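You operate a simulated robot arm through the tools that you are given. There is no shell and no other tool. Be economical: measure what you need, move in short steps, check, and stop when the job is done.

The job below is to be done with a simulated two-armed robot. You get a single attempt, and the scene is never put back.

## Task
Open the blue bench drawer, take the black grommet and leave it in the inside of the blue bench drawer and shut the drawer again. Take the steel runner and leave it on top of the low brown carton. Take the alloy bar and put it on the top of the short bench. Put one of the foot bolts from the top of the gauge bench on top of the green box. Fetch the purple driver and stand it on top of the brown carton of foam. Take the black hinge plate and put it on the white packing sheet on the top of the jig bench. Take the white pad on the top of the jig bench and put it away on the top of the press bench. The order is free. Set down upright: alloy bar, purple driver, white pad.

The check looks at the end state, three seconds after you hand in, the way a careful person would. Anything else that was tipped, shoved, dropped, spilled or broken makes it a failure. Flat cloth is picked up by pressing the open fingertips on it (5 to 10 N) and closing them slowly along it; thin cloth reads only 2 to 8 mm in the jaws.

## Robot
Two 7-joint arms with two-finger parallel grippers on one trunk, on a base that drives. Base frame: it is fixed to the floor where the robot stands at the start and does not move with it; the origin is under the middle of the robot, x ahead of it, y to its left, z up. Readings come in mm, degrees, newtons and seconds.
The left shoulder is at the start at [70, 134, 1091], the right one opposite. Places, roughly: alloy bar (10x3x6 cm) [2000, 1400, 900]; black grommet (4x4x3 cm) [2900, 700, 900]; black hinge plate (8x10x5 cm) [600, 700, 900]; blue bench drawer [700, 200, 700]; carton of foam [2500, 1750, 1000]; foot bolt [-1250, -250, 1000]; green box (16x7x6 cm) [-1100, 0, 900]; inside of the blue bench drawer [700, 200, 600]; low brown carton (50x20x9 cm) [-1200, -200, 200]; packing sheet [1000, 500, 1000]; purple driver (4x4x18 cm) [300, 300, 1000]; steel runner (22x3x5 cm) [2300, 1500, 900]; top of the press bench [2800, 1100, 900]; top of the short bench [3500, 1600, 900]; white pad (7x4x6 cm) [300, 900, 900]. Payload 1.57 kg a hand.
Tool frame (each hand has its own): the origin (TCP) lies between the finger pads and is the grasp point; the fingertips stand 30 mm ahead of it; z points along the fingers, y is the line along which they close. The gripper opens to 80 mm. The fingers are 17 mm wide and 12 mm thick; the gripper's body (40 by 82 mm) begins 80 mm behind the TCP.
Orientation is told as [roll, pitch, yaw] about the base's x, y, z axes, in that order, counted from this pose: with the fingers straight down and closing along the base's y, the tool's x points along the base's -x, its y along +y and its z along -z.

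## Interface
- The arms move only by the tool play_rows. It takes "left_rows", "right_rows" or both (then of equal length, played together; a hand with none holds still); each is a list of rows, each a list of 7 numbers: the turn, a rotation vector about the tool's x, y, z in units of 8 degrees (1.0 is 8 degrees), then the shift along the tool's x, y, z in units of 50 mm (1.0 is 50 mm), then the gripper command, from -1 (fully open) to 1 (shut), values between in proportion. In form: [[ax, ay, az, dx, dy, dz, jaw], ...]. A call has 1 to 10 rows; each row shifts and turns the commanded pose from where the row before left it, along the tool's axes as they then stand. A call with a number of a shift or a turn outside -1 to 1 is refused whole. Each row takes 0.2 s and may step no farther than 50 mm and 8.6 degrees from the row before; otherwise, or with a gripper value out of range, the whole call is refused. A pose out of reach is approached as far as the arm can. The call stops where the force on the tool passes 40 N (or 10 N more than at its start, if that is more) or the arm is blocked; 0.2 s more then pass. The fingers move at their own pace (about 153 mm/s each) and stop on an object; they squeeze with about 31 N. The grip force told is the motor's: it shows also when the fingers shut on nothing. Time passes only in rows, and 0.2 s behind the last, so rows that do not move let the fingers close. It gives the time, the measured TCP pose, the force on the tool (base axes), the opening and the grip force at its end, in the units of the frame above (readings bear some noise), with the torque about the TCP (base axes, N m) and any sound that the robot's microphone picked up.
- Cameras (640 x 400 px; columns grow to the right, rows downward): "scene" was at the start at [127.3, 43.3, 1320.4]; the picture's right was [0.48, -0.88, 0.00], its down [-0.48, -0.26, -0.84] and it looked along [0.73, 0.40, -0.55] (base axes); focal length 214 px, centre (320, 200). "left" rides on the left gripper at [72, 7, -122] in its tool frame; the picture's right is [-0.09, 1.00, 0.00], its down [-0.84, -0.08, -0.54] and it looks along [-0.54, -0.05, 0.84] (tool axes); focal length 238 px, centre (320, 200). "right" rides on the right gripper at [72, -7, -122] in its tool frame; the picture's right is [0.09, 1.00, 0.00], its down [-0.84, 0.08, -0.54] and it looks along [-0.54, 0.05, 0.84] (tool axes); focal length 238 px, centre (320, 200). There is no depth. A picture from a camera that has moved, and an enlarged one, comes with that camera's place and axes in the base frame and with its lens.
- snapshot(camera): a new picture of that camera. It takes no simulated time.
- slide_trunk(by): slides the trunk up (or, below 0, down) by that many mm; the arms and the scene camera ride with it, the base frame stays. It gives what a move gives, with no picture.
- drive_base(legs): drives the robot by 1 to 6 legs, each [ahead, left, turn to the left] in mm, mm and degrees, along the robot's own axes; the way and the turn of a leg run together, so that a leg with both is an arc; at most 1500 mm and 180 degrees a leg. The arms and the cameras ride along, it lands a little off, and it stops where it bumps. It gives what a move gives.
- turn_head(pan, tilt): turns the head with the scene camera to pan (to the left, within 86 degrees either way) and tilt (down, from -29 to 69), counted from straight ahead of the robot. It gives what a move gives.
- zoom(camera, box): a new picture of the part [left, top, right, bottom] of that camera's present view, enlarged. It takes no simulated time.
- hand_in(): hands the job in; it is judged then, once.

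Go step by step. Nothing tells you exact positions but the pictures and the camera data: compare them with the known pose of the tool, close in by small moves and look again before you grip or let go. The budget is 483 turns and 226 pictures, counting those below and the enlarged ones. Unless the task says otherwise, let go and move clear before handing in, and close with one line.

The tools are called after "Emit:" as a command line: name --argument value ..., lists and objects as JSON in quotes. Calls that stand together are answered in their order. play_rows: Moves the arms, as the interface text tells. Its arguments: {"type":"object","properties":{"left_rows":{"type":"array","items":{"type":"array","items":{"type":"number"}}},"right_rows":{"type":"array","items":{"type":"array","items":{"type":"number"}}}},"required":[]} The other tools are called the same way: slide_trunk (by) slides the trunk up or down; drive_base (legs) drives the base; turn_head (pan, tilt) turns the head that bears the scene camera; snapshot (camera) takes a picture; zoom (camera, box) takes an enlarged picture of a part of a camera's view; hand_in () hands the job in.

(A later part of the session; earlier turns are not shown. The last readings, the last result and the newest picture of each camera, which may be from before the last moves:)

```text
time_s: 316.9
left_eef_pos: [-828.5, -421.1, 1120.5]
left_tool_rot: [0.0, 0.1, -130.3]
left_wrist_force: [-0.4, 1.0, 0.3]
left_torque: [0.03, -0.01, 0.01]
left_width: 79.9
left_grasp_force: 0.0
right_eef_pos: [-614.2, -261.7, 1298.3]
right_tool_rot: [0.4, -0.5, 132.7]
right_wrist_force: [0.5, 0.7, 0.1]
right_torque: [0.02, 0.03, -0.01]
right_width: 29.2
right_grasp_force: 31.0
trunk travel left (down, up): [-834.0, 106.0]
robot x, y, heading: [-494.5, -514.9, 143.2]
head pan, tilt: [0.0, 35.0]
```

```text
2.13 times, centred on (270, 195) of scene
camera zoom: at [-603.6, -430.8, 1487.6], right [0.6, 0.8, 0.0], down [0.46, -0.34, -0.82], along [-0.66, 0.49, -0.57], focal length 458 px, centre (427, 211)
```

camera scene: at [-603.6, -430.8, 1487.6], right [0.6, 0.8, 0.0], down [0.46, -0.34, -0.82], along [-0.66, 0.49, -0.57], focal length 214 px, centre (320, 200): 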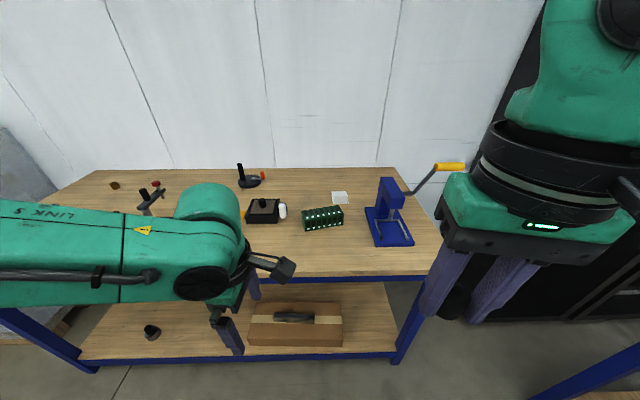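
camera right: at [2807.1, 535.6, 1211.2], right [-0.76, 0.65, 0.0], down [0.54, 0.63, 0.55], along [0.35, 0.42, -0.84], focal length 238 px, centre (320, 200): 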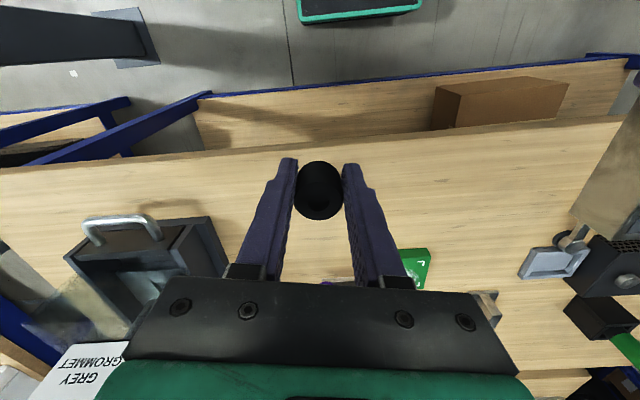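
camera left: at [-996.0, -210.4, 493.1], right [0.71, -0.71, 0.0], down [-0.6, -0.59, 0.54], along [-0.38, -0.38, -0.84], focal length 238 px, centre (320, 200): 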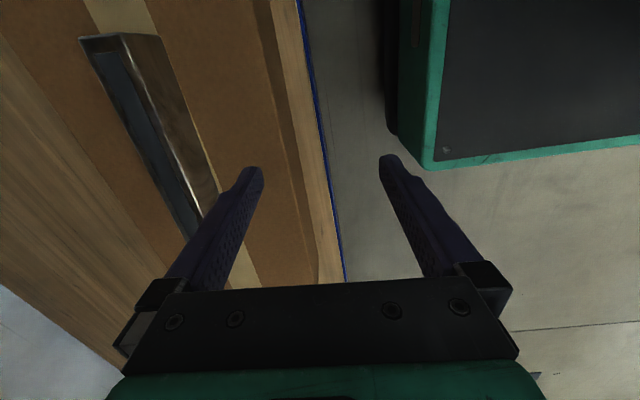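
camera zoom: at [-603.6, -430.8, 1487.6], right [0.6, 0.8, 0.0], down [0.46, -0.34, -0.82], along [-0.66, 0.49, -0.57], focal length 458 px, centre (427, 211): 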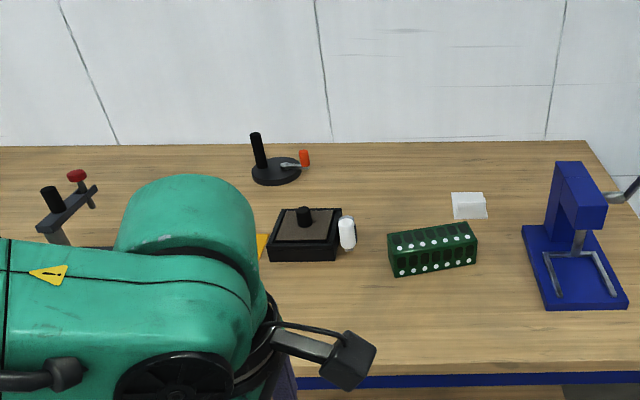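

The left arm hides the bolts. I move that hand forward over the bench and look with its camera.

Emit:
play_rows --left_rows '[[0, 0, 0, 0.2, -0.9, -0.2, -1], [0, 0, 0, 0.2, -0.9, -0.2, -1], [0, 0, 0, 0.2, -0.9, 0, -1], [0, 0, 0, 0.2, -0.9, 0, -1], [0, 0, 0, 0, -0.9, 0, -1]]'

Emit:
snapshot --camera "left"

Emit:
snapshot --camera "scene"

```text
time_s: 318.1
left_eef_pos: [-963.1, -305.7, 1140.7]
left_tool_rot: [-0.2, 0.2, -130.4]
left_wrist_force: [-0.5, 0.1, 0.4]
left_torque: [0.01, 0.01, -0.01]
left_width: 79.9
left_grasp_force: 0.0
left hand out of reach, approached as far as the arm can: row 4, 5
right_eef_pos: [-614.7, -262.5, 1298.6]
right_tool_rot: [0.4, -0.5, 132.9]
right_wrist_force: [0.4, -0.1, 0.1]
right_torque: [0.01, 0.0, 0.01]
right_width: 29.4
right_grasp_force: 31.5
trunk travel left (down, up): [-834.0, 106.0]
robot x, y, heading: [-492.8, -513.8, 143.1]
head pan, tilt: [0.0, 35.0]
```

```text
95 pictures are left
camera left: at [-911.6, -257.0, 1263.6], right [0.7, -0.71, 0.0], down [-0.6, -0.59, 0.54], along [-0.39, -0.38, -0.84], focal length 238 px, centre (320, 200)
```

left: 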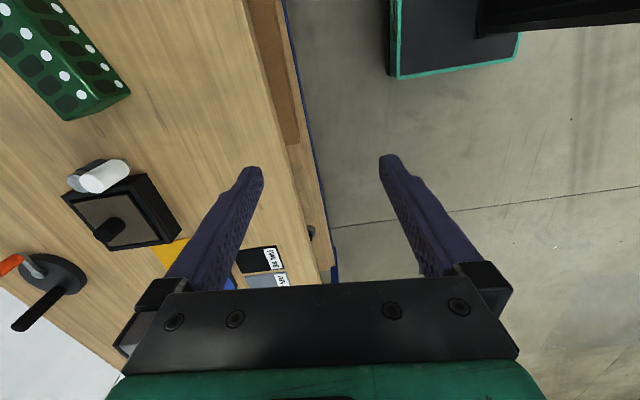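

```text
94 pictures are left
camera scene: at [-603.3, -431.8, 1487.7], right [0.6, 0.8, 0.0], down [0.46, -0.34, -0.82], along [-0.66, 0.49, -0.57], focal length 214 px, centre (320, 200)
```

scene: 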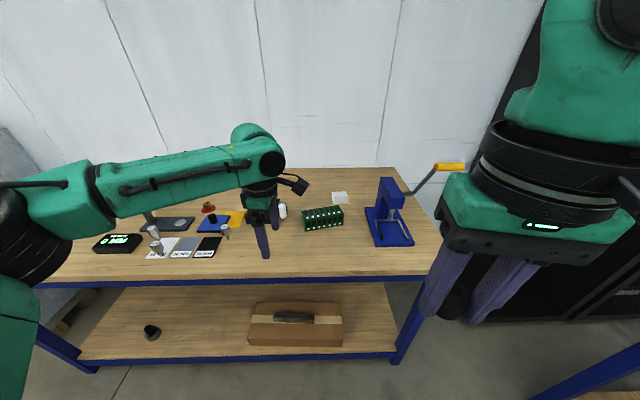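

Emit:
zoom --camera "scene" --box '[80, 180, 360, 280]'

Emit:
zoom --camera "left" --box '[0, 0, 190, 130]'

```text
2.29 times, centred on (220, 230) of scene
camera zoom: at [-603.3, -431.8, 1487.7], right [0.6, 0.8, 0.0], down [0.46, -0.34, -0.82], along [-0.66, 0.49, -0.57], focal length 490 px, centre (549, 131)
```

zoom: 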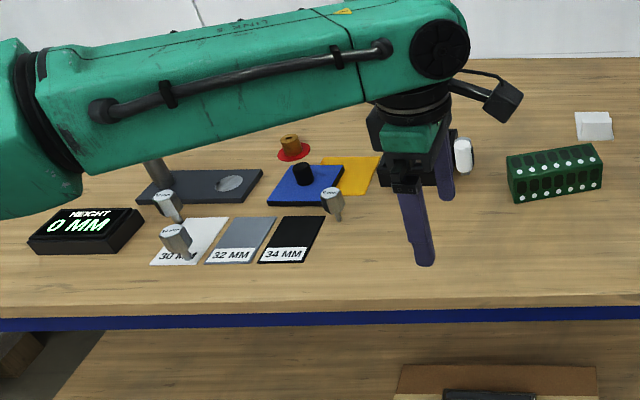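

```text
3.08 times, centred on (95, 65) of left
camera zoom: at [-911.6, -257.0, 1263.6], right [0.7, -0.71, 0.0], down [-0.6, -0.59, 0.54], along [-0.39, -0.38, -0.84], focal length 733 px, centre (1012, 615)
```

zoom: 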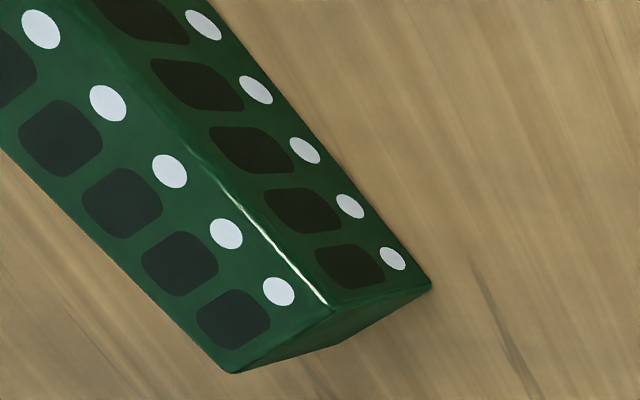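

Three foot bolts are visible. The right one, near [-1293, -371], stands free. I move so the left hand comes near it.

Emit:
drive_base --legs '[[0, 215, 0], [230, 0, 0]]'

Emit:
snapshot --camera "left"

Emit:
snapshot --camera "scene"

```text
time_s: 321.1
left_eef_pos: [-1271.6, -337.4, 1142.6]
left_tool_rot: [-0.2, 0.1, -130.6]
left_wrist_force: [0.4, -0.8, 0.6]
left_torque: [0.04, 0.01, 0.03]
left_width: 79.9
left_grasp_force: 0.1
right_eef_pos: [-924.6, -296.2, 1299.9]
right_tool_rot: [0.4, -0.5, 132.5]
right_wrist_force: [0.1, 0.5, -0.5]
right_torque: [0.03, -0.02, 0.01]
right_width: 29.4
right_grasp_force: 30.6
trunk travel left (down, up): [-834.0, 106.0]
robot x, y, heading: [-805.5, -540.2, 143.1]
head pan, tilt: [0.0, 35.0]
```

```text
91 pictures are left
camera left: at [-1221.1, -287.5, 1264.7], right [0.7, -0.72, 0.0], down [-0.6, -0.59, 0.54], along [-0.39, -0.37, -0.84], focal length 238 px, centre (320, 200)
```

left: 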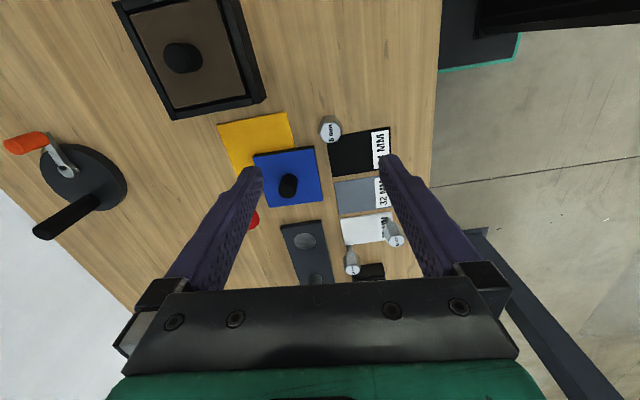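

```text
90 pictures are left
camera scene: at [-913.8, -464.3, 1488.0], right [0.6, 0.8, 0.0], down [0.46, -0.35, -0.82], along [-0.65, 0.5, -0.57], focal length 214 px, centre (320, 200)
```

scene: 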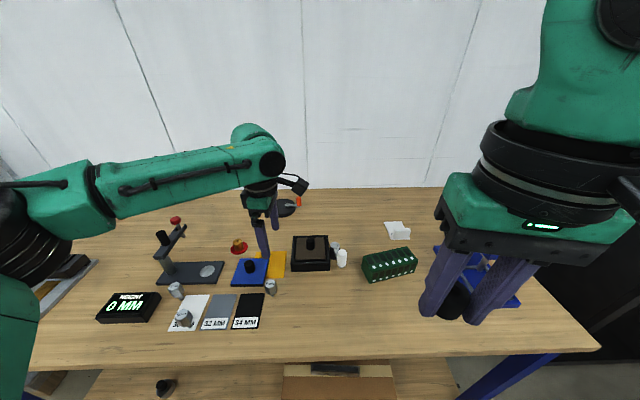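

The bolt is near [-1279, -354]. I come down above it.

Emit:
play_rows --left_rows '[[0, 0, 0, -0.34, 0.08, 0.6, -1], [0, 0, 0, 0, 0, 0.8, -1], [0, 0, 0, 0, 0, 0.7, -1]]'

Emit:
snapshot --camera "left"

Emit:
zoom --camera "scene" --box '[150, 220, 350, 350]'

```text
time_s: 321.9
left_eef_pos: [-1284.5, -352.0, 1035.6]
left_tool_rot: [-0.1, 0.3, -130.8]
left_wrist_force: [-0.8, 0.0, -0.2]
left_torque: [-0.02, -0.05, 0.04]
left_width: 80.3
left_grasp_force: 0.1
right_eef_pos: [-929.3, -291.9, 1298.5]
right_tool_rot: [0.4, -0.2, 132.5]
right_wrist_force: [0.9, -0.9, -0.7]
right_torque: [0.0, 0.0, 0.04]
right_width: 29.6
right_grasp_force: 31.2
trunk travel left (down, up): [-834.0, 106.0]
robot x, y, heading: [-808.5, -544.5, 142.9]
head pan, tilt: [0.0, 35.0]
```

```text
89 pictures are left
camera left: at [-1233.1, -300.6, 1158.4], right [0.7, -0.72, 0.0], down [-0.6, -0.59, 0.54], along [-0.39, -0.37, -0.84], focal length 238 px, centre (320, 200)
```

left: 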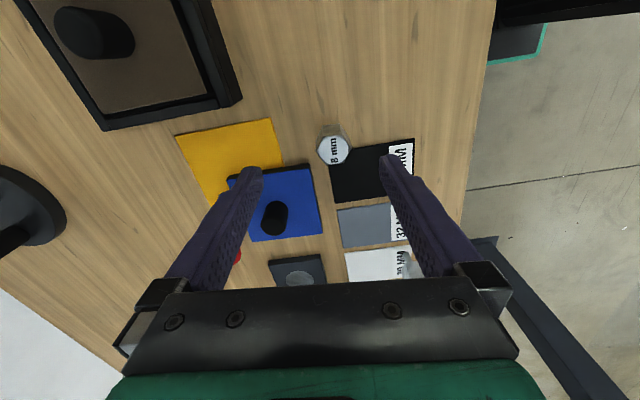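

```text
3.08 times, centred on (250, 285) of scene
camera zoom: at [-918.7, -460.9, 1487.4], right [0.6, 0.8, 0.0], down [0.46, -0.35, -0.82], along [-0.65, 0.49, -0.58], focal length 660 px, centre (535, -62)
```

zoom: 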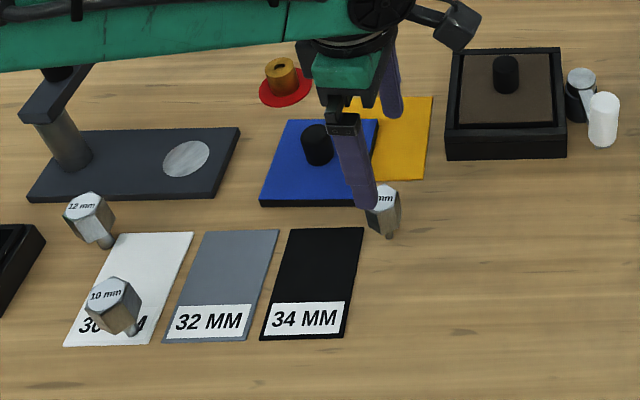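

It's an "8 mm" hex-headed foot bolt. I correct by 10 mm, descend around the head and close.

Emit:
play_rows --left_rows '[[0, 0, 0, -0.15, 0.2, 0.5, -1], [0, 0, 0, 0, 0, 0.5, -1]]'

Emit:
snapshot --camera "left"

```text
time_s: 322.5
left_eef_pos: [-1276.6, -370.2, 987.2]
left_tool_rot: [-0.1, 0.2, -130.7]
left_wrist_force: [-0.1, 0.4, -0.5]
left_torque: [0.0, -0.01, 0.04]
left_width: 79.9
left_grasp_force: 0.0
left hand out of reach, approached as far as the arm can: row 2
right_eef_pos: [-928.6, -292.0, 1299.1]
right_tool_rot: [0.2, -0.5, 132.5]
right_wrist_force: [0.8, -1.0, -0.8]
right_torque: [-0.03, 0.0, -0.01]
right_width: 29.3
right_grasp_force: 31.3
trunk travel left (down, up): [-834.0, 106.0]
robot x, y, heading: [-807.8, -547.1, 143.0]
head pan, tilt: [0.0, 35.0]
```

```text
87 pictures are left
camera left: at [-1226.5, -320.0, 1110.2], right [0.7, -0.72, 0.0], down [-0.6, -0.59, 0.54], along [-0.39, -0.37, -0.84], focal length 238 px, centre (320, 200)
```

left: 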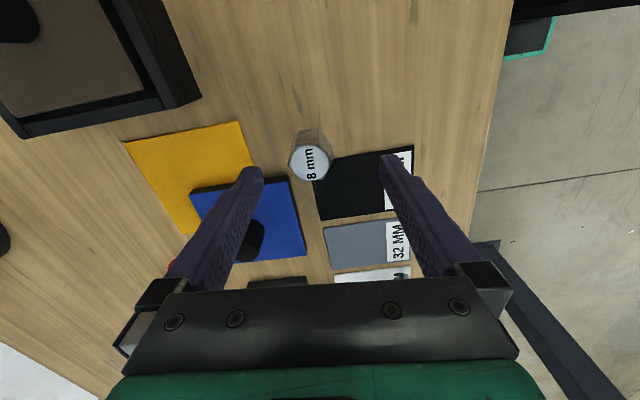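

Emit:
play_rows --left_rows '[[0, 0, 0, 0.1, -0.16, -0.1, -1]]'

Emit:
slide_trunk --by -30

Emit:
snapshot --camera "left"

```text
time_s: 322.9
left_eef_pos: [-1276.1, -365.2, 997.9]
left_tool_rot: [-0.2, 0.2, -130.7]
left_wrist_force: [1.2, 0.4, 0.0]
left_torque: [-0.02, 0.02, 0.02]
left_width: 80.1
left_grasp_force: 0.1
left hand out of reach, approached as far as the arm can: row 1
right_eef_pos: [-926.7, -293.3, 1299.3]
right_tool_rot: [0.4, -0.5, 132.5]
right_wrist_force: [1.0, 0.2, 0.1]
right_torque: [-0.03, -0.03, -0.03]
right_width: 29.6
right_grasp_force: 31.5
trunk travel left (down, up): [-834.0, 106.0]
robot x, y, heading: [-804.9, -546.9, 142.7]
head pan, tilt: [0.0, 35.0]
```

```text
time_s: 323.6
left_eef_pos: [-1278.0, -365.3, 968.3]
left_tool_rot: [-0.2, 0.3, -130.7]
left_wrist_force: [-1.0, 0.4, 0.2]
left_torque: [0.0, 0.01, 0.0]
left_width: 79.9
left_grasp_force: 0.0
right_eef_pos: [-927.4, -294.5, 1269.6]
right_tool_rot: [0.3, -0.5, 132.6]
right_wrist_force: [-0.1, 0.1, -0.8]
right_torque: [0.01, 0.01, 0.02]
right_width: 29.2
right_grasp_force: 30.7
trunk travel left (down, up): [-804.0, 136.0]
robot x, y, heading: [-806.7, -546.7, 142.9]
head pan, tilt: [0.0, 35.0]
```

```text
86 pictures are left
camera left: at [-1227.6, -316.0, 1089.8], right [0.7, -0.72, 0.0], down [-0.6, -0.59, 0.54], along [-0.39, -0.37, -0.84], focal length 238 px, centre (320, 200)
```

left: 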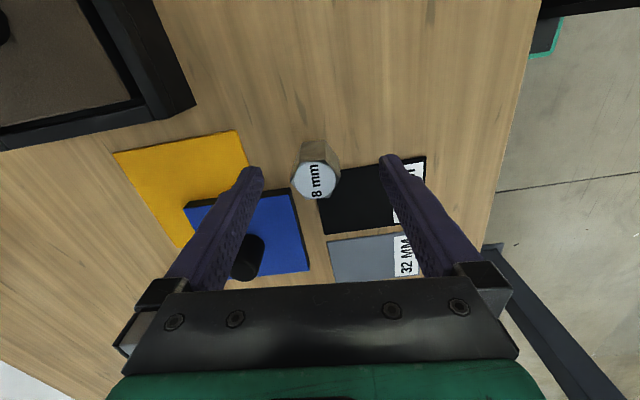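

Aligned. I lower by 26 mm with the trunk and close.

Emit:
slide_trunk --by -27

Emit:
play_rows --left_rows '[[0, 0, 0, 0, 0, 0, 0], [0, 0, 0, 0, 0, 0, 0.5], [0, 0, 0, 0, 0, 0, 1], [0, 0, 0, 0, 0, 0, 1]]'

Emit:
snapshot --camera "left"

```text
time_s: 324.4
left_eef_pos: [-1279.0, -366.7, 939.5]
left_tool_rot: [-0.2, 0.1, -130.8]
left_wrist_force: [0.1, 0.1, 0.4]
left_torque: [0.0, -0.01, -0.01]
left_width: 80.0
left_grasp_force: 0.1
right_eef_pos: [-927.7, -294.5, 1240.6]
right_tool_rot: [0.3, -0.5, 132.5]
right_wrist_force: [-0.4, 0.4, 0.1]
right_torque: [-0.03, 0.0, 0.03]
right_width: 29.4
right_grasp_force: 30.5
trunk travel left (down, up): [-777.0, 163.0]
robot x, y, heading: [-809.0, -546.7, 142.8]
head pan, tilt: [0.0, 35.0]
```

```text
time_s: 325.4
left_eef_pos: [-1278.6, -365.4, 940.6]
left_tool_rot: [-0.2, 0.3, -130.7]
left_wrist_force: [0.3, 0.4, 0.5]
left_torque: [-0.01, 0.04, 0.05]
left_width: 25.6
left_grasp_force: 30.6
right_eef_pos: [-928.3, -293.5, 1241.5]
right_tool_rot: [0.3, -0.5, 132.5]
right_wrist_force: [0.5, 0.0, -0.3]
right_torque: [0.04, 0.0, -0.02]
right_width: 29.7
right_grasp_force: 31.1
trunk travel left (down, up): [-777.0, 163.0]
robot x, y, heading: [-805.3, -544.2, 143.0]
head pan, tilt: [0.0, 35.0]
```

```text
85 pictures are left
camera left: at [-1227.6, -316.1, 1062.8], right [0.7, -0.72, 0.0], down [-0.6, -0.59, 0.54], along [-0.39, -0.37, -0.84], focal length 238 px, centre (320, 200)
```

left: 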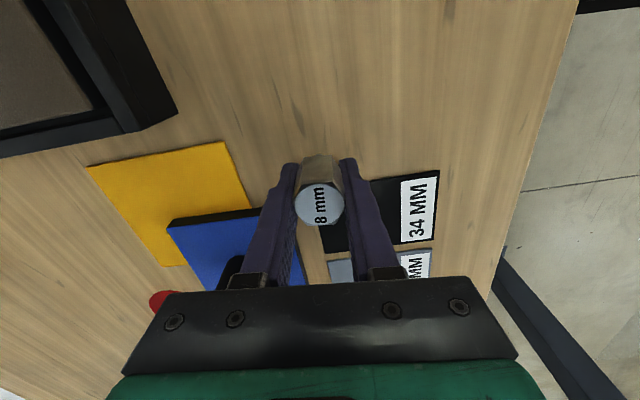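

The bolt is gripped (25.6 mm). I lift it with the trunk and drive right to bring it to the green box.

Emit:
slide_trunk --by 150

Emit:
drive_base --legs '[[0, -360, 0]]'

Emit:
snapshot --camera "left"

Emit:
snapshot --camera "scene"

```text
time_s: 327.1
left_eef_pos: [-1279.7, -365.5, 1090.9]
left_tool_rot: [-0.3, 0.3, -130.8]
left_wrist_force: [0.7, -0.9, -1.4]
left_torque: [-0.01, 0.02, 0.0]
left_width: 25.3
left_grasp_force: 30.9
right_eef_pos: [-928.0, -293.5, 1391.6]
right_tool_rot: [0.3, -0.5, 132.6]
right_wrist_force: [0.4, -0.3, -0.4]
right_torque: [-0.02, -0.05, 0.04]
right_width: 29.4
right_grasp_force: 31.3
trunk travel left (down, up): [-927.0, 13.0]
robot x, y, heading: [-808.8, -542.8, 142.8]
head pan, tilt: [0.0, 35.0]
```

```text
time_s: 329.5
left_eef_pos: [-1058.0, -75.8, 1090.3]
left_tool_rot: [-0.1, 0.4, -130.8]
left_wrist_force: [-0.1, 1.0, -0.7]
left_torque: [0.03, -0.04, -0.02]
left_width: 25.5
left_grasp_force: 30.7
right_eef_pos: [-707.4, -3.4, 1392.7]
right_tool_rot: [0.2, -0.5, 132.6]
right_wrist_force: [-0.4, -1.3, 0.1]
right_torque: [0.01, -0.01, 0.01]
right_width: 29.7
right_grasp_force: 31.3
trunk travel left (down, up): [-927.0, 13.0]
robot x, y, heading: [-584.1, -253.8, 142.8]
head pan, tilt: [0.0, 35.0]
```

```text
84 pictures are left
camera left: at [-1008.0, -26.1, 1212.5], right [0.7, -0.72, 0.0], down [-0.6, -0.59, 0.54], along [-0.39, -0.37, -0.84], focal length 238 px, centre (320, 200)
```

left: 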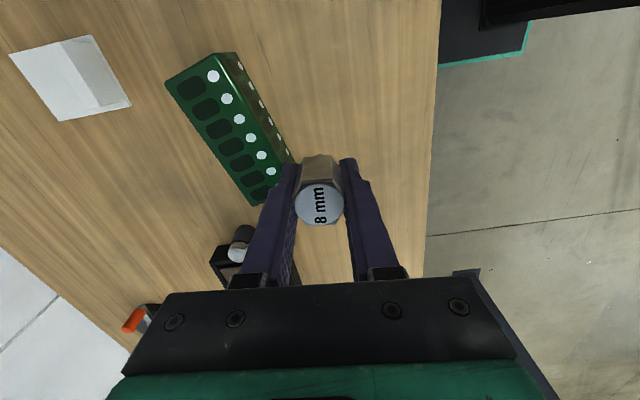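

```text
83 pictures are left
camera scene: at [-697.8, -173.0, 1580.6], right [0.6, 0.8, 0.0], down [0.46, -0.34, -0.82], along [-0.65, 0.5, -0.57], focal length 214 px, centre (320, 200)
```

scene: 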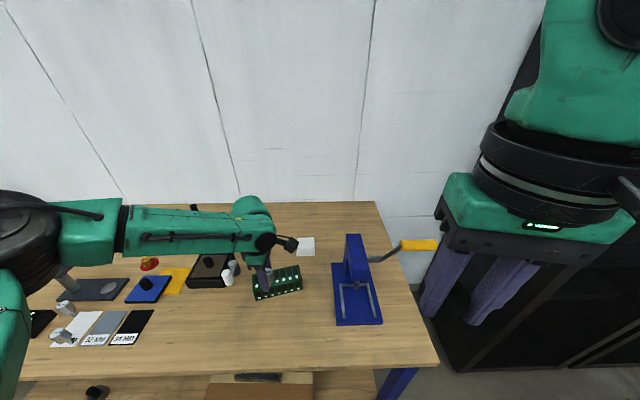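

Emit:
zoom --camera "left" --box '[150, 40, 330, 220]'

Emit:
zoom --camera "scene" --box '[200, 230, 340, 310]'

```text
2.22 times, centred on (240, 130) of left
camera zoom: at [-1008.0, -26.1, 1212.5], right [0.7, -0.72, 0.0], down [-0.6, -0.59, 0.54], along [-0.39, -0.37, -0.84], focal length 530 px, centre (498, 356)
```

zoom: 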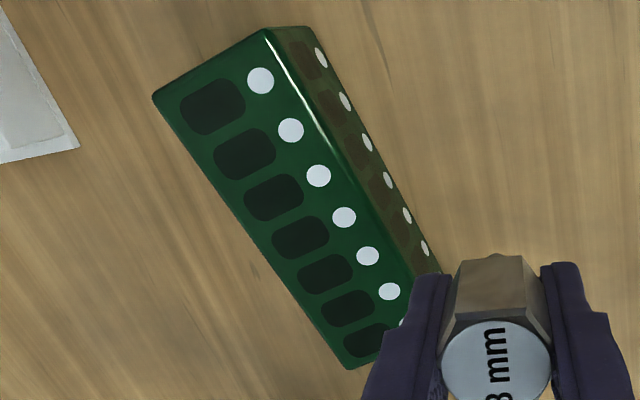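

```text
4.57 times, centred on (270, 270) of scene
camera zoom: at [-697.8, -173.0, 1580.6], right [0.6, 0.8, 0.0], down [0.46, -0.34, -0.82], along [-0.65, 0.5, -0.57], focal length 980 px, centre (549, -120)
```

zoom: 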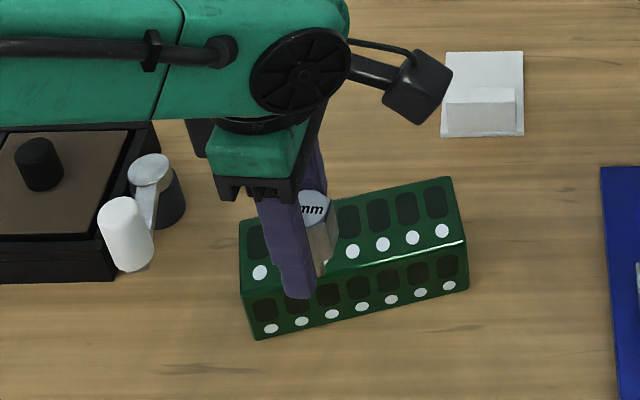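

The green box is solid, with a printed pattern, and its top is centred near [-1128, -10]. I move forward 80 mm, then fine-align.

Emit:
drive_base --legs '[[82, 0, 0]]'

Emit:
slide_trunk --by -60

Emit:
snapshot --camera "left"

Emit:
snapshot --camera "scene"

```text
time_s: 330.6
left_eef_pos: [-1114.3, -27.9, 1094.3]
left_tool_rot: [-0.7, 0.2, -130.8]
left_wrist_force: [0.9, -1.4, -0.5]
left_torque: [0.04, 0.08, -0.01]
left_width: 25.7
left_grasp_force: 31.2
right_eef_pos: [-761.4, 42.4, 1393.9]
right_tool_rot: [0.5, -1.0, 132.5]
right_wrist_force: [0.5, 0.1, -0.4]
right_torque: [0.03, 0.06, 0.02]
right_width: 29.4
right_grasp_force: 31.3
trunk travel left (down, up): [-927.0, 13.0]
robot x, y, heading: [-647.4, -205.3, 142.8]
head pan, tilt: [0.0, 35.0]
```

```text
time_s: 331.6
left_eef_pos: [-1122.7, -22.3, 1029.0]
left_tool_rot: [-0.1, 0.4, -130.8]
left_wrist_force: [-1.0, 0.1, -1.1]
left_torque: [-0.01, -0.02, 0.03]
left_width: 25.5
left_grasp_force: 31.1
right_eef_pos: [-772.3, 48.5, 1332.3]
right_tool_rot: [0.4, -0.3, 132.4]
right_wrist_force: [-0.8, 0.8, -0.3]
right_torque: [0.0, -0.04, 0.03]
right_width: 29.3
right_grasp_force: 31.3
trunk travel left (down, up): [-867.0, 73.0]
robot x, y, heading: [-651.2, -206.9, 142.7]
head pan, tilt: [0.0, 35.0]
```

```text
80 pictures are left
camera left: at [-1071.9, 26.9, 1152.0], right [0.69, -0.72, 0.0], down [-0.61, -0.59, 0.54], along [-0.39, -0.37, -0.84], focal length 238 px, centre (320, 200)
```

left: 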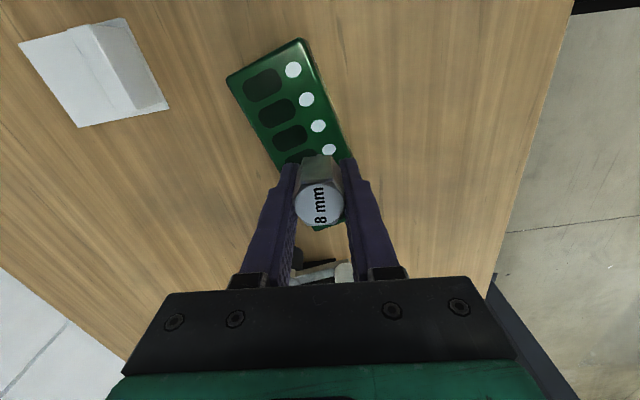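

```text
79 pictures are left
camera scene: at [-762.0, -119.5, 1520.4], right [0.61, 0.8, 0.0], down [0.46, -0.35, -0.82], along [-0.65, 0.5, -0.57], focal length 214 px, centre (320, 200)
```

scene: 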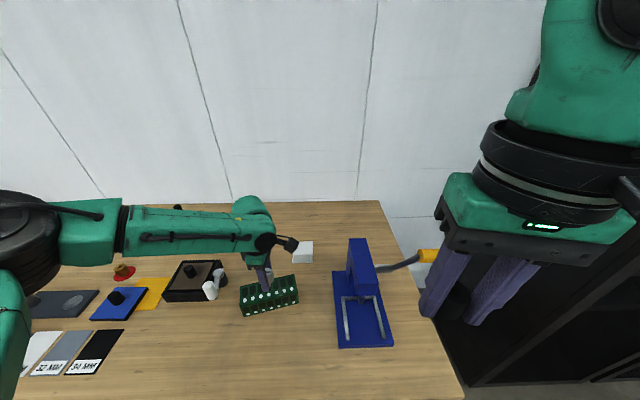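

The bolt is within about 9 mm of the box's centre. I nudge and lower.

Emit:
play_rows --left_rows '[[0, 0, 0, -0.08, -0.14, 0.1, 1], [0, 0, 0, 0, 0, 0.26, 1]]'

Emit:
play_rows --left_rows '[[0, 0, 0, 0, 0, 0.08, 1]]'

```text
time_s: 332.1
left_eef_pos: [-1128.0, -30.9, 1017.0]
left_tool_rot: [-0.3, 0.4, -130.9]
left_wrist_force: [0.4, -0.4, -0.6]
left_torque: [0.03, 0.0, -0.01]
left_width: 25.2
left_grasp_force: 30.5
left hand out of reach, approached as far as the arm can: row 1, 2
right_eef_pos: [-771.5, 47.8, 1331.9]
right_tool_rot: [0.3, -0.6, 132.3]
right_wrist_force: [-0.7, -0.2, -0.5]
right_torque: [0.02, -0.01, 0.01]
right_width: 29.3
right_grasp_force: 31.1
trunk travel left (down, up): [-867.0, 73.0]
robot x, y, heading: [-651.4, -206.2, 142.7]
head pan, tilt: [0.0, 35.0]
```

```text
time_s: 332.6
left_eef_pos: [-1125.5, -32.5, 1015.0]
left_tool_rot: [-0.3, 0.3, -130.6]
left_wrist_force: [-0.7, -0.1, -0.2]
left_torque: [0.03, 0.02, 0.01]
left_width: 25.5
left_grasp_force: 31.3
right_eef_pos: [-769.7, 48.8, 1332.6]
right_tool_rot: [0.3, -0.5, 132.4]
right_wrist_force: [-0.1, -0.2, -0.1]
right_torque: [0.0, -0.03, 0.03]
right_width: 29.3
right_grasp_force: 31.4
trunk travel left (down, up): [-867.0, 73.0]
robot x, y, heading: [-649.4, -203.4, 142.8]
head pan, tilt: [0.0, 35.0]
```

Emit:
slide_trunk --by -9

Emit:
slide_trunk --by -3

Emit:
slide_trunk --by -2

Emit:
zoom --camera "scene" --box '[210, 220, 350, 340]'

```text
time_s: 333.1
left_eef_pos: [-1126.5, -32.3, 1005.0]
left_tool_rot: [-0.2, 0.4, -130.8]
left_wrist_force: [-0.6, -0.2, -1.0]
left_torque: [0.01, -0.01, -0.03]
left_width: 25.2
left_grasp_force: 31.4
right_eef_pos: [-769.3, 48.6, 1323.0]
right_tool_rot: [0.2, -0.5, 132.4]
right_wrist_force: [-0.6, 0.0, 0.0]
right_torque: [0.02, 0.0, -0.01]
right_width: 29.5
right_grasp_force: 30.5
trunk travel left (down, up): [-858.0, 82.0]
robot x, y, heading: [-650.0, -204.4, 142.8]
head pan, tilt: [0.0, 35.0]
```

```text
time_s: 333.6
left_eef_pos: [-1126.2, -31.8, 1002.2]
left_tool_rot: [-0.1, 0.3, -130.7]
left_wrist_force: [-0.4, 0.2, -0.7]
left_torque: [0.01, -0.01, 0.0]
left_width: 25.5
left_grasp_force: 30.9
right_eef_pos: [-771.7, 47.7, 1320.6]
right_tool_rot: [0.3, -0.5, 132.3]
right_wrist_force: [-0.1, -1.4, -0.8]
right_torque: [0.02, 0.04, 0.0]
right_width: 29.5
right_grasp_force: 31.6
trunk travel left (down, up): [-855.0, 85.0]
robot x, y, heading: [-650.2, -204.3, 142.6]
head pan, tilt: [0.0, 35.0]
```

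```text
time_s: 334.2
left_eef_pos: [-1125.4, -33.2, 1000.6]
left_tool_rot: [-0.3, 0.3, -130.8]
left_wrist_force: [0.4, -0.6, 0.2]
left_torque: [-0.04, -0.03, 0.01]
left_width: 25.4
left_grasp_force: 30.8
right_eef_pos: [-769.9, 47.6, 1318.1]
right_tool_rot: [0.3, -0.5, 132.3]
right_wrist_force: [-0.3, -0.3, 0.0]
right_torque: [0.01, 0.02, 0.0]
right_width: 29.5
right_grasp_force: 31.2
trunk travel left (down, up): [-853.0, 87.0]
robot x, y, heading: [-645.8, -202.8, 142.7]
head pan, tilt: [0.0, 35.0]
```

```text
3.33 times, centred on (280, 280) of scene
camera zoom: at [-760.1, -120.8, 1506.6], right [0.61, 0.8, 0.0], down [0.46, -0.35, -0.82], along [-0.65, 0.5, -0.57], focal length 715 px, centre (453, -67)
```

zoom: 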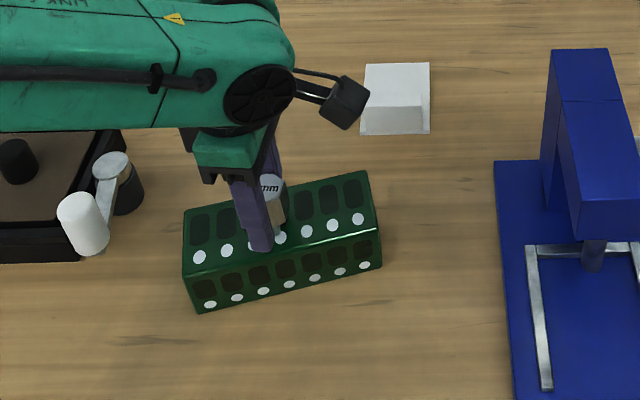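

Emit:
slide_trunk --by -1.5

Emit:
slide_trunk --by -1

```text
time_s: 334.7
left_eef_pos: [-1125.5, -31.7, 1000.5]
left_tool_rot: [-0.5, 0.3, -130.8]
left_wrist_force: [-1.2, -1.2, 10.4]
left_torque: [-0.05, 0.02, -0.03]
left_width: 25.7
left_grasp_force: 31.0
right_eef_pos: [-769.4, 46.6, 1316.2]
right_tool_rot: [0.3, -0.6, 132.4]
right_wrist_force: [-0.1, -0.3, -0.1]
right_torque: [0.01, -0.01, 0.01]
right_width: 29.5
right_grasp_force: 31.2
trunk travel left (down, up): [-852.0, 88.0]
robot x, y, heading: [-647.7, -206.0, 143.0]
head pan, tilt: [0.0, 35.0]
```

```text
time_s: 335.2
left_eef_pos: [-1125.5, -32.1, 1000.4]
left_tool_rot: [-0.5, 0.3, -130.8]
left_wrist_force: [-4.3, -0.9, 19.9]
left_torque: [0.08, 0.17, -0.02]
left_width: 25.4
left_grasp_force: 31.0
right_eef_pos: [-768.1, 47.2, 1316.0]
right_tool_rot: [0.4, -0.7, 132.4]
right_wrist_force: [0.3, 0.4, -0.4]
right_torque: [0.04, 0.01, 0.02]
right_width: 29.3
right_grasp_force: 30.8
trunk travel left (down, up): [-851.0, 89.0]
robot x, y, heading: [-648.5, -204.9, 142.6]
head pan, tilt: [0.0, 35.0]
```

In contact. I relax the press, then release and rise.

Emit:
slide_trunk --by 2

Emit:
play_rows --left_rows '[[0, 0, 0, 0, 0, 0, 0.55], [0, 0, 0, 0, 0, 0, 0.3], [0, 0, 0, 0, 0, 0, -0.3], [0, 0, 0, 0, 0, 0, -1], [0, 0, 0, 0, 0, 0, -1]]'

Emit:
slide_trunk --by 80

Emit:
snapshot --camera "left"

Emit:
zoom --camera "scene" --box '[210, 200, 350, 340]'

```text
time_s: 335.7
left_eef_pos: [-1125.9, -32.8, 1000.3]
left_tool_rot: [-0.4, 0.3, -130.9]
left_wrist_force: [-4.4, 1.6, 12.8]
left_torque: [0.13, 0.14, 0.01]
left_width: 25.4
left_grasp_force: 31.1
right_eef_pos: [-768.3, 47.4, 1317.9]
right_tool_rot: [0.4, -0.7, 132.4]
right_wrist_force: [0.4, 0.2, -0.6]
right_torque: [0.03, 0.01, 0.01]
right_width: 29.6
right_grasp_force: 31.3
trunk travel left (down, up): [-853.0, 87.0]
robot x, y, heading: [-651.6, -205.2, 142.8]
head pan, tilt: [0.0, 35.0]
```

```text
time_s: 336.9
left_eef_pos: [-1126.1, -32.8, 999.6]
left_tool_rot: [-0.2, 0.2, -130.8]
left_wrist_force: [-0.5, 0.0, 0.8]
left_torque: [0.01, 0.0, 0.04]
left_width: 79.9
left_grasp_force: 0.1
right_eef_pos: [-771.4, 48.7, 1318.6]
right_tool_rot: [0.4, -0.5, 132.3]
right_wrist_force: [0.1, 0.7, -0.1]
right_torque: [0.0, 0.02, 0.01]
right_width: 29.3
right_grasp_force: 30.8
trunk travel left (down, up): [-853.0, 87.0]
robot x, y, heading: [-649.4, -206.1, 142.8]
head pan, tilt: [0.0, 35.0]
```

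```text
time_s: 338.1
left_eef_pos: [-1126.0, -33.0, 1080.1]
left_tool_rot: [-0.3, 0.3, -130.7]
left_wrist_force: [-0.1, 0.1, -0.2]
left_torque: [0.02, -0.01, -0.02]
left_width: 80.0
left_grasp_force: 0.1
right_eef_pos: [-770.2, 47.9, 1396.7]
right_tool_rot: [0.4, -0.4, 132.5]
right_wrist_force: [0.4, 0.6, 0.2]
right_torque: [0.02, -0.01, 0.02]
right_width: 29.7
right_grasp_force: 31.8
trunk travel left (down, up): [-933.0, 7.0]
robot x, y, heading: [-651.8, -206.9, 142.9]
head pan, tilt: [0.0, 35.0]
```

```text
77 pictures are left
camera left: at [-1075.2, 17.0, 1202.2], right [0.69, -0.72, 0.0], down [-0.6, -0.59, 0.54], along [-0.39, -0.37, -0.84], focal length 238 px, centre (320, 200)
```

left: 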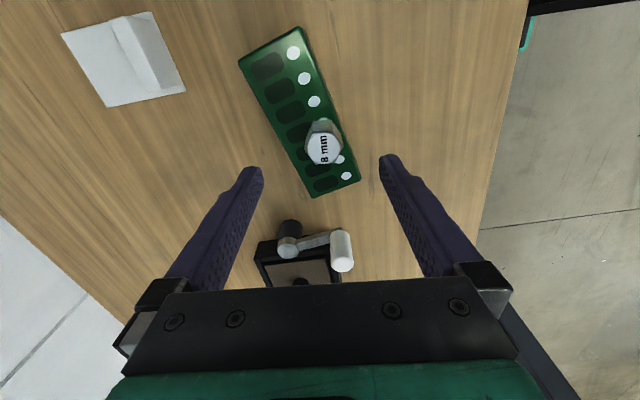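

```text
2.86 times, centred on (280, 270) of scene
camera zoom: at [-760.2, -120.7, 1586.1], right [0.61, 0.8, 0.0], down [0.46, -0.35, -0.82], along [-0.65, 0.5, -0.57], focal length 613 px, centre (434, 0)
```

zoom: 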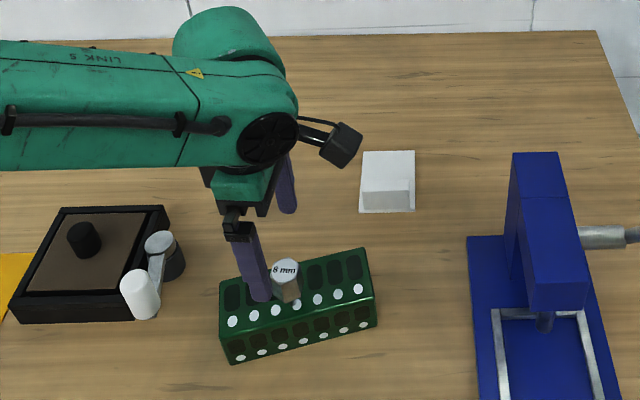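

The bolt stands on the green box. Now the drawer: I back off, turn to face the jig bench and move in front of the drawer.

Emit:
drive_base --legs '[[-360, 0, 0], [0, 0, -88.2], [200, -620, 0]]'

Emit:
slide_trunk --by -300

Emit:
turn_head --pan 0 --tilt 40

Emit:
snapshot --camera "scene"

```text
time_s: 347.3
left_eef_pos: [399.8, -126.3, 1079.4]
left_tool_rot: [-0.3, 0.3, 141.3]
left_wrist_force: [-0.6, -0.3, -0.5]
left_torque: [0.02, -0.03, 0.02]
left_width: 80.1
left_grasp_force: 0.0
right_eef_pos: [492.4, -479.0, 1397.0]
right_tool_rot: [0.3, -0.7, 44.7]
right_wrist_force: [-0.2, -0.5, 0.5]
right_torque: [0.01, -0.03, 0.03]
right_width: 29.5
right_grasp_force: 31.0
trunk travel left (down, up): [-933.0, 7.0]
robot x, y, heading: [243.3, -607.9, 54.8]
head pan, tilt: [0.0, 35.0]
```

```text
time_s: 350.3
left_eef_pos: [401.6, -126.6, 779.2]
left_tool_rot: [-0.3, 0.2, 141.4]
left_wrist_force: [-0.6, -0.2, 1.6]
left_torque: [-0.01, 0.05, -0.04]
left_width: 79.8
left_grasp_force: 0.1
right_eef_pos: [494.4, -479.3, 1097.3]
right_tool_rot: [0.3, -0.4, 44.5]
right_wrist_force: [0.4, 0.0, -0.6]
right_torque: [0.0, -0.02, 0.0]
right_width: 29.4
right_grasp_force: 30.7
trunk travel left (down, up): [-633.0, 307.0]
robot x, y, heading: [248.0, -609.3, 54.8]
head pan, tilt: [0.0, 35.0]
```

```text
time_s: 350.9
left_eef_pos: [401.0, -126.6, 779.6]
left_tool_rot: [-0.2, 0.3, 141.3]
left_wrist_force: [-0.8, 0.1, -0.2]
left_torque: [0.01, 0.03, 0.01]
left_width: 79.8
left_grasp_force: 0.1
right_eef_pos: [495.4, -479.8, 1098.0]
right_tool_rot: [0.3, -0.6, 44.5]
right_wrist_force: [-0.3, 0.2, 0.0]
right_torque: [-0.01, -0.01, 0.03]
right_width: 29.4
right_grasp_force: 31.1
trunk travel left (down, up): [-633.0, 307.0]
robot x, y, heading: [244.3, -604.8, 54.7]
head pan, tilt: [0.0, 40.0]
```

```text
75 pictures are left
camera scene: at [323.6, -499.0, 1278.6], right [0.82, -0.58, 0.0], down [-0.37, -0.53, -0.77], along [0.44, 0.63, -0.64], focal length 214 px, centre (320, 200)
```

scene: 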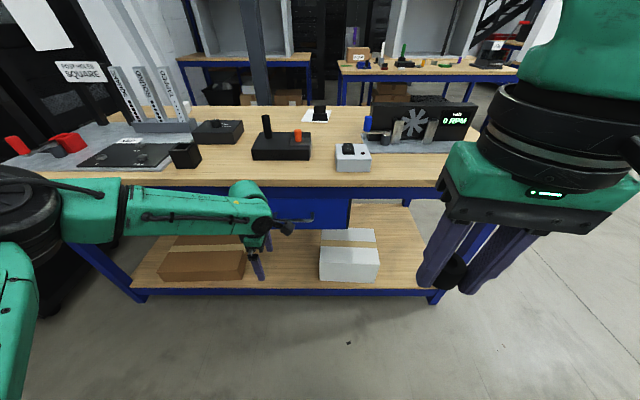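

I tilt the left hand so its fingers point forward and down, with the jaws closing across the handle bar.

Emit:
play_rows --left_rows '[[0, 0, -0.42, 0, 0, 0, -1], [1, 0, 0, 0, 0, 0, -1], [1, 0, 0, 0, 0, 0, -1], [1, 0, 0, 0, 0, 0, -1], [1, 0, 0, 0, 0, 0, -1], [1, 0, 0, 0, 0, 0, -1], [1, 0, 0, 0, 0, 0, -1]]'

Emit:
snapshot --camera "scene"

Emit:
snapshot --camera "left"

```text
time_s: 352.6
left_eef_pos: [332.8, -64.3, 863.1]
left_tool_rot: [-48.2, 0.4, 144.5]
left_wrist_force: [-0.5, 0.3, 0.9]
left_torque: [0.01, -0.01, -0.02]
left_width: 80.0
left_grasp_force: 0.2
left hand out of reach, approached as far as the arm can: row 4, 5, 6, 7
right_eef_pos: [492.9, -480.1, 1098.0]
right_tool_rot: [0.3, -0.5, 44.4]
right_wrist_force: [0.0, -1.0, 0.0]
right_torque: [0.01, 0.02, 0.0]
right_width: 29.4
right_grasp_force: 31.6
trunk travel left (down, up): [-633.0, 307.0]
robot x, y, heading: [246.9, -609.8, 54.9]
head pan, tilt: [0.0, 40.0]
```

```text
74 pictures are left
camera scene: at [321.8, -499.5, 1278.7], right [0.82, -0.58, 0.0], down [-0.37, -0.53, -0.77], along [0.44, 0.63, -0.64], focal length 214 px, centre (320, 200)
```

scene: 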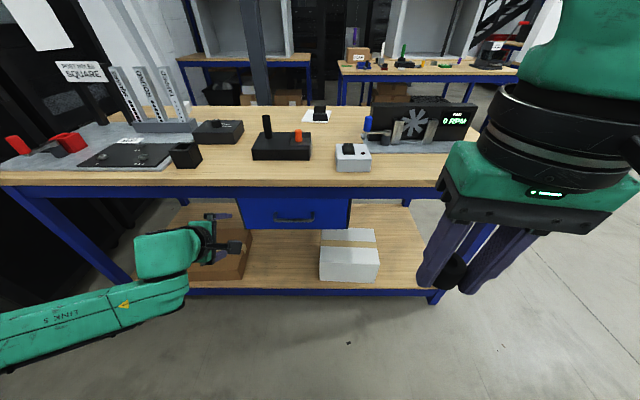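

```text
73 pictures are left
camera left: at [335.0, -183.7, 939.9], right [-0.46, -0.49, -0.74], down [-0.89, 0.2, 0.41], along [-0.05, 0.85, -0.53], focal length 238 px, centre (320, 200)
```

left: 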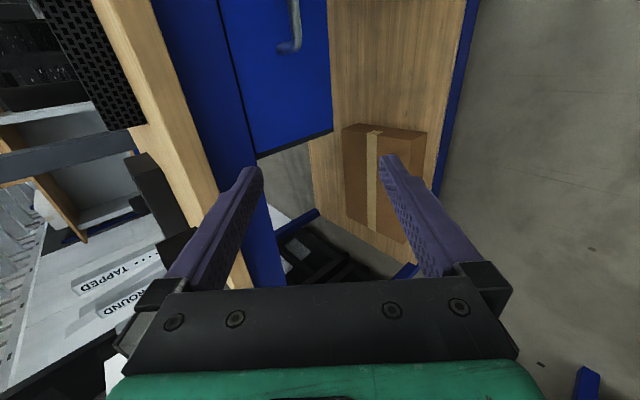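

Emit:
zoom --camera "scene" --box '[220, 180, 370, 250]'

Emit:
zoom --camera "left" --box '[200, 0, 360, 100]'

```text
4.27 times, centred on (295, 215) of scene
camera zoom: at [321.8, -499.5, 1278.7], right [0.82, -0.58, 0.0], down [-0.37, -0.53, -0.77], along [0.44, 0.63, -0.64], focal length 915 px, centre (427, 136)
```

zoom: 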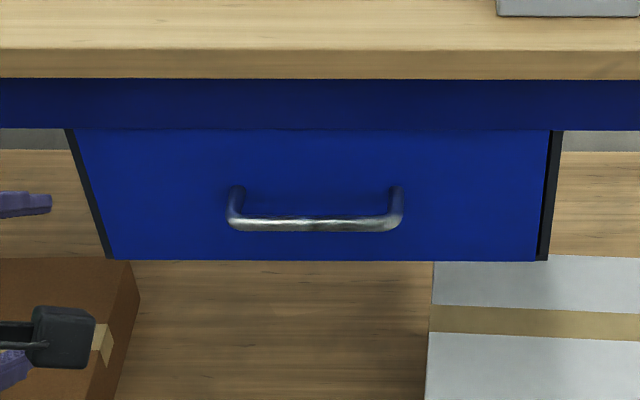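

```text
4.00 times, centred on (280, 50) of left
camera zoom: at [335.0, -183.7, 939.9], right [-0.46, -0.49, -0.74], down [-0.89, 0.2, 0.41], along [-0.05, 0.85, -0.53], focal length 953 px, centre (480, 800)
```

zoom: 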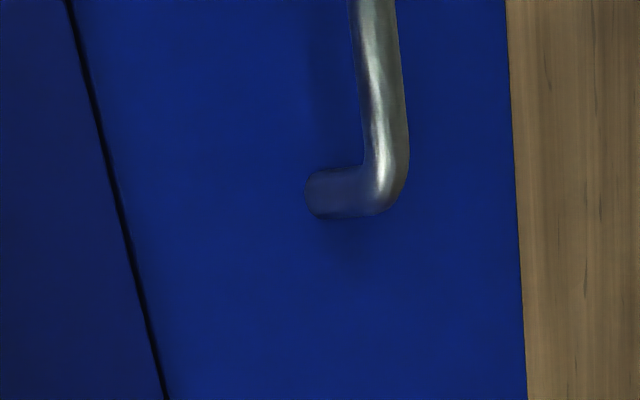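

The handle bar is at about u 452, n 330, z 724, standing roughly 35 mm off the drawer front. A more horizontal hand is better, so I lower the trunk and tilt further.

Emit:
slide_trunk --by -200

Emit:
play_rows --left_rows '[[1, 0, 0, 0, 0, 0, -1], [1, 0, 0, 0, 0, 0, -1], [1, 0, 0, 0, 0, 0, -1], [1, 0, 0, 0, 0, 0, -1]]'

Emit:
snapshot --camera "left"

```text
time_s: 354.7
left_eef_pos: [334.4, -64.5, 662.9]
left_tool_rot: [-48.1, 0.3, 144.5]
left_wrist_force: [0.3, 0.1, -0.2]
left_torque: [0.03, 0.0, -0.06]
left_width: 79.9
left_grasp_force: 0.0
right_eef_pos: [494.4, -480.2, 897.3]
right_tool_rot: [0.3, -0.4, 44.5]
right_wrist_force: [0.2, 0.0, -0.4]
right_torque: [-0.02, 0.02, 0.03]
right_width: 29.3
right_grasp_force: 31.0
trunk travel left (down, up): [-433.0, 507.0]
robot x, y, heading: [246.1, -611.6, 54.6]
head pan, tilt: [0.0, 40.0]
```

```text
time_s: 355.7
left_eef_pos: [302.4, -60.1, 687.3]
left_tool_rot: [-80.2, 0.1, 144.3]
left_wrist_force: [-0.6, 0.7, -1.0]
left_torque: [0.03, 0.01, -0.01]
left_width: 79.7
left_grasp_force: 0.0
left hand out of reach, approached as far as the arm can: row 1, 2
right_eef_pos: [494.6, -479.8, 896.9]
right_tool_rot: [0.4, -0.6, 44.4]
right_wrist_force: [-0.5, -0.2, 0.0]
right_torque: [0.02, 0.03, 0.01]
right_width: 29.5
right_grasp_force: 30.6
trunk travel left (down, up): [-433.0, 507.0]
robot x, y, heading: [247.7, -609.1, 54.7]
head pan, tilt: [0.0, 40.0]
```

```text
70 pictures are left
camera left: at [288.3, -199.6, 701.0], right [-0.17, -0.09, -0.98], down [-0.98, 0.06, 0.17], along [0.05, 0.99, -0.09], focal length 238 px, centre (320, 200)
```

left: 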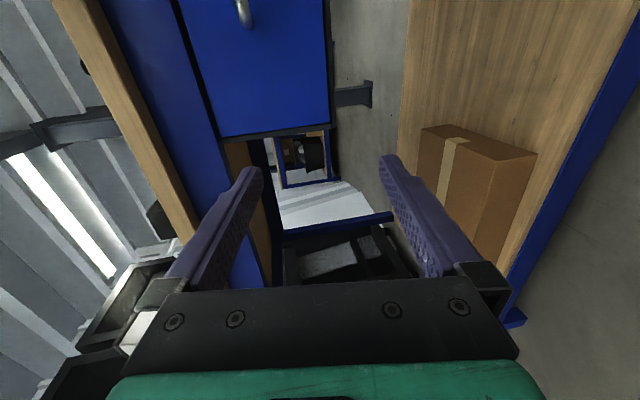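

The hand is nearly horizontal now. I drive right and forward to bring it close to the handle.

Emit:
drive_base --legs '[[0, -160, 0], [110, 0, 0]]'

Emit:
snapshot --camera "left"

Emit:
snapshot --camera "scene"

```text
time_s: 357.9
left_eef_pos: [491.9, -60.1, 684.7]
left_tool_rot: [-80.0, 0.2, 144.5]
left_wrist_force: [-0.3, -0.2, 0.7]
left_torque: [0.02, 0.01, 0.0]
left_width: 79.6
left_grasp_force: 0.0
right_eef_pos: [687.1, -482.5, 897.4]
right_tool_rot: [0.2, -0.4, 44.4]
right_wrist_force: [1.0, -0.2, -1.3]
right_torque: [-0.05, 0.02, -0.01]
right_width: 29.4
right_grasp_force: 31.3
trunk travel left (down, up): [-433.0, 507.0]
robot x, y, heading: [436.6, -612.7, 54.9]
head pan, tilt: [0.0, 40.0]
```

```text
69 pictures are left
camera left: at [479.9, -200.6, 700.5], right [-0.17, -0.09, -0.98], down [-0.98, 0.06, 0.17], along [0.05, 0.99, -0.1], focal length 238 px, centre (320, 200)
```

left: 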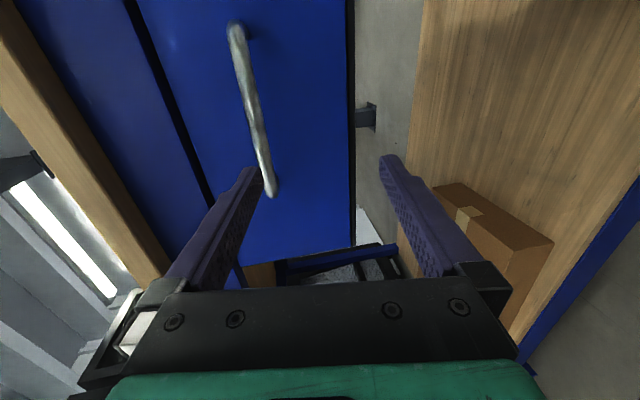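

```text
68 pictures are left
camera scene: at [516.4, -500.3, 1078.4], right [0.82, -0.58, 0.0], down [-0.37, -0.53, -0.77], along [0.44, 0.63, -0.64], focal length 214 px, centre (320, 200)
```

scene: 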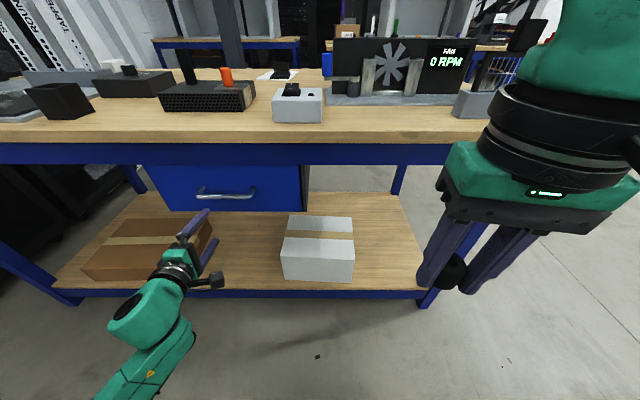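

The bar is at about u 456, n 333, z 724. I align height and sideways, and narrow the jaw.

Emit:
play_rows --left_rows '[[0, 0, 0, 0.2, -0.4, -0.07, -0.1], [0, 0, 0, 0.2, -0.4, -0.07, -0.1], [0, 0, 0, 0, 0, 0, -0.1]]'

Emit:
snapshot --camera "left"

```text
time_s: 358.7
left_eef_pos: [509.7, -73.9, 728.0]
left_tool_rot: [-80.1, 0.4, 144.5]
left_wrist_force: [0.4, 0.3, -0.5]
left_torque: [-0.03, -0.02, -0.03]
left_width: 43.9
left_grasp_force: 0.0
right_eef_pos: [686.7, -481.2, 898.8]
right_tool_rot: [0.3, -0.5, 44.5]
right_wrist_force: [-0.1, -0.1, -0.1]
right_torque: [-0.01, -0.01, -0.03]
right_width: 29.3
right_grasp_force: 30.9
trunk travel left (down, up): [-433.0, 507.0]
robot x, y, heading: [440.1, -612.4, 54.8]
head pan, tilt: [0.0, 40.0]
```

```text
67 pictures are left
camera left: at [497.0, -213.5, 742.5], right [-0.17, -0.09, -0.98], down [-0.98, 0.06, 0.17], along [0.05, 0.99, -0.1], focal length 238 px, centre (320, 200)
```

left: 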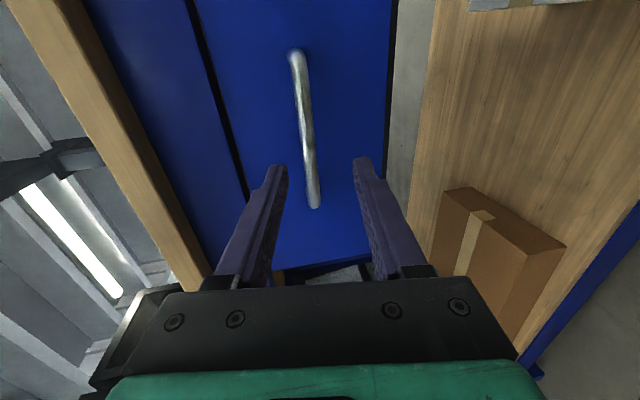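

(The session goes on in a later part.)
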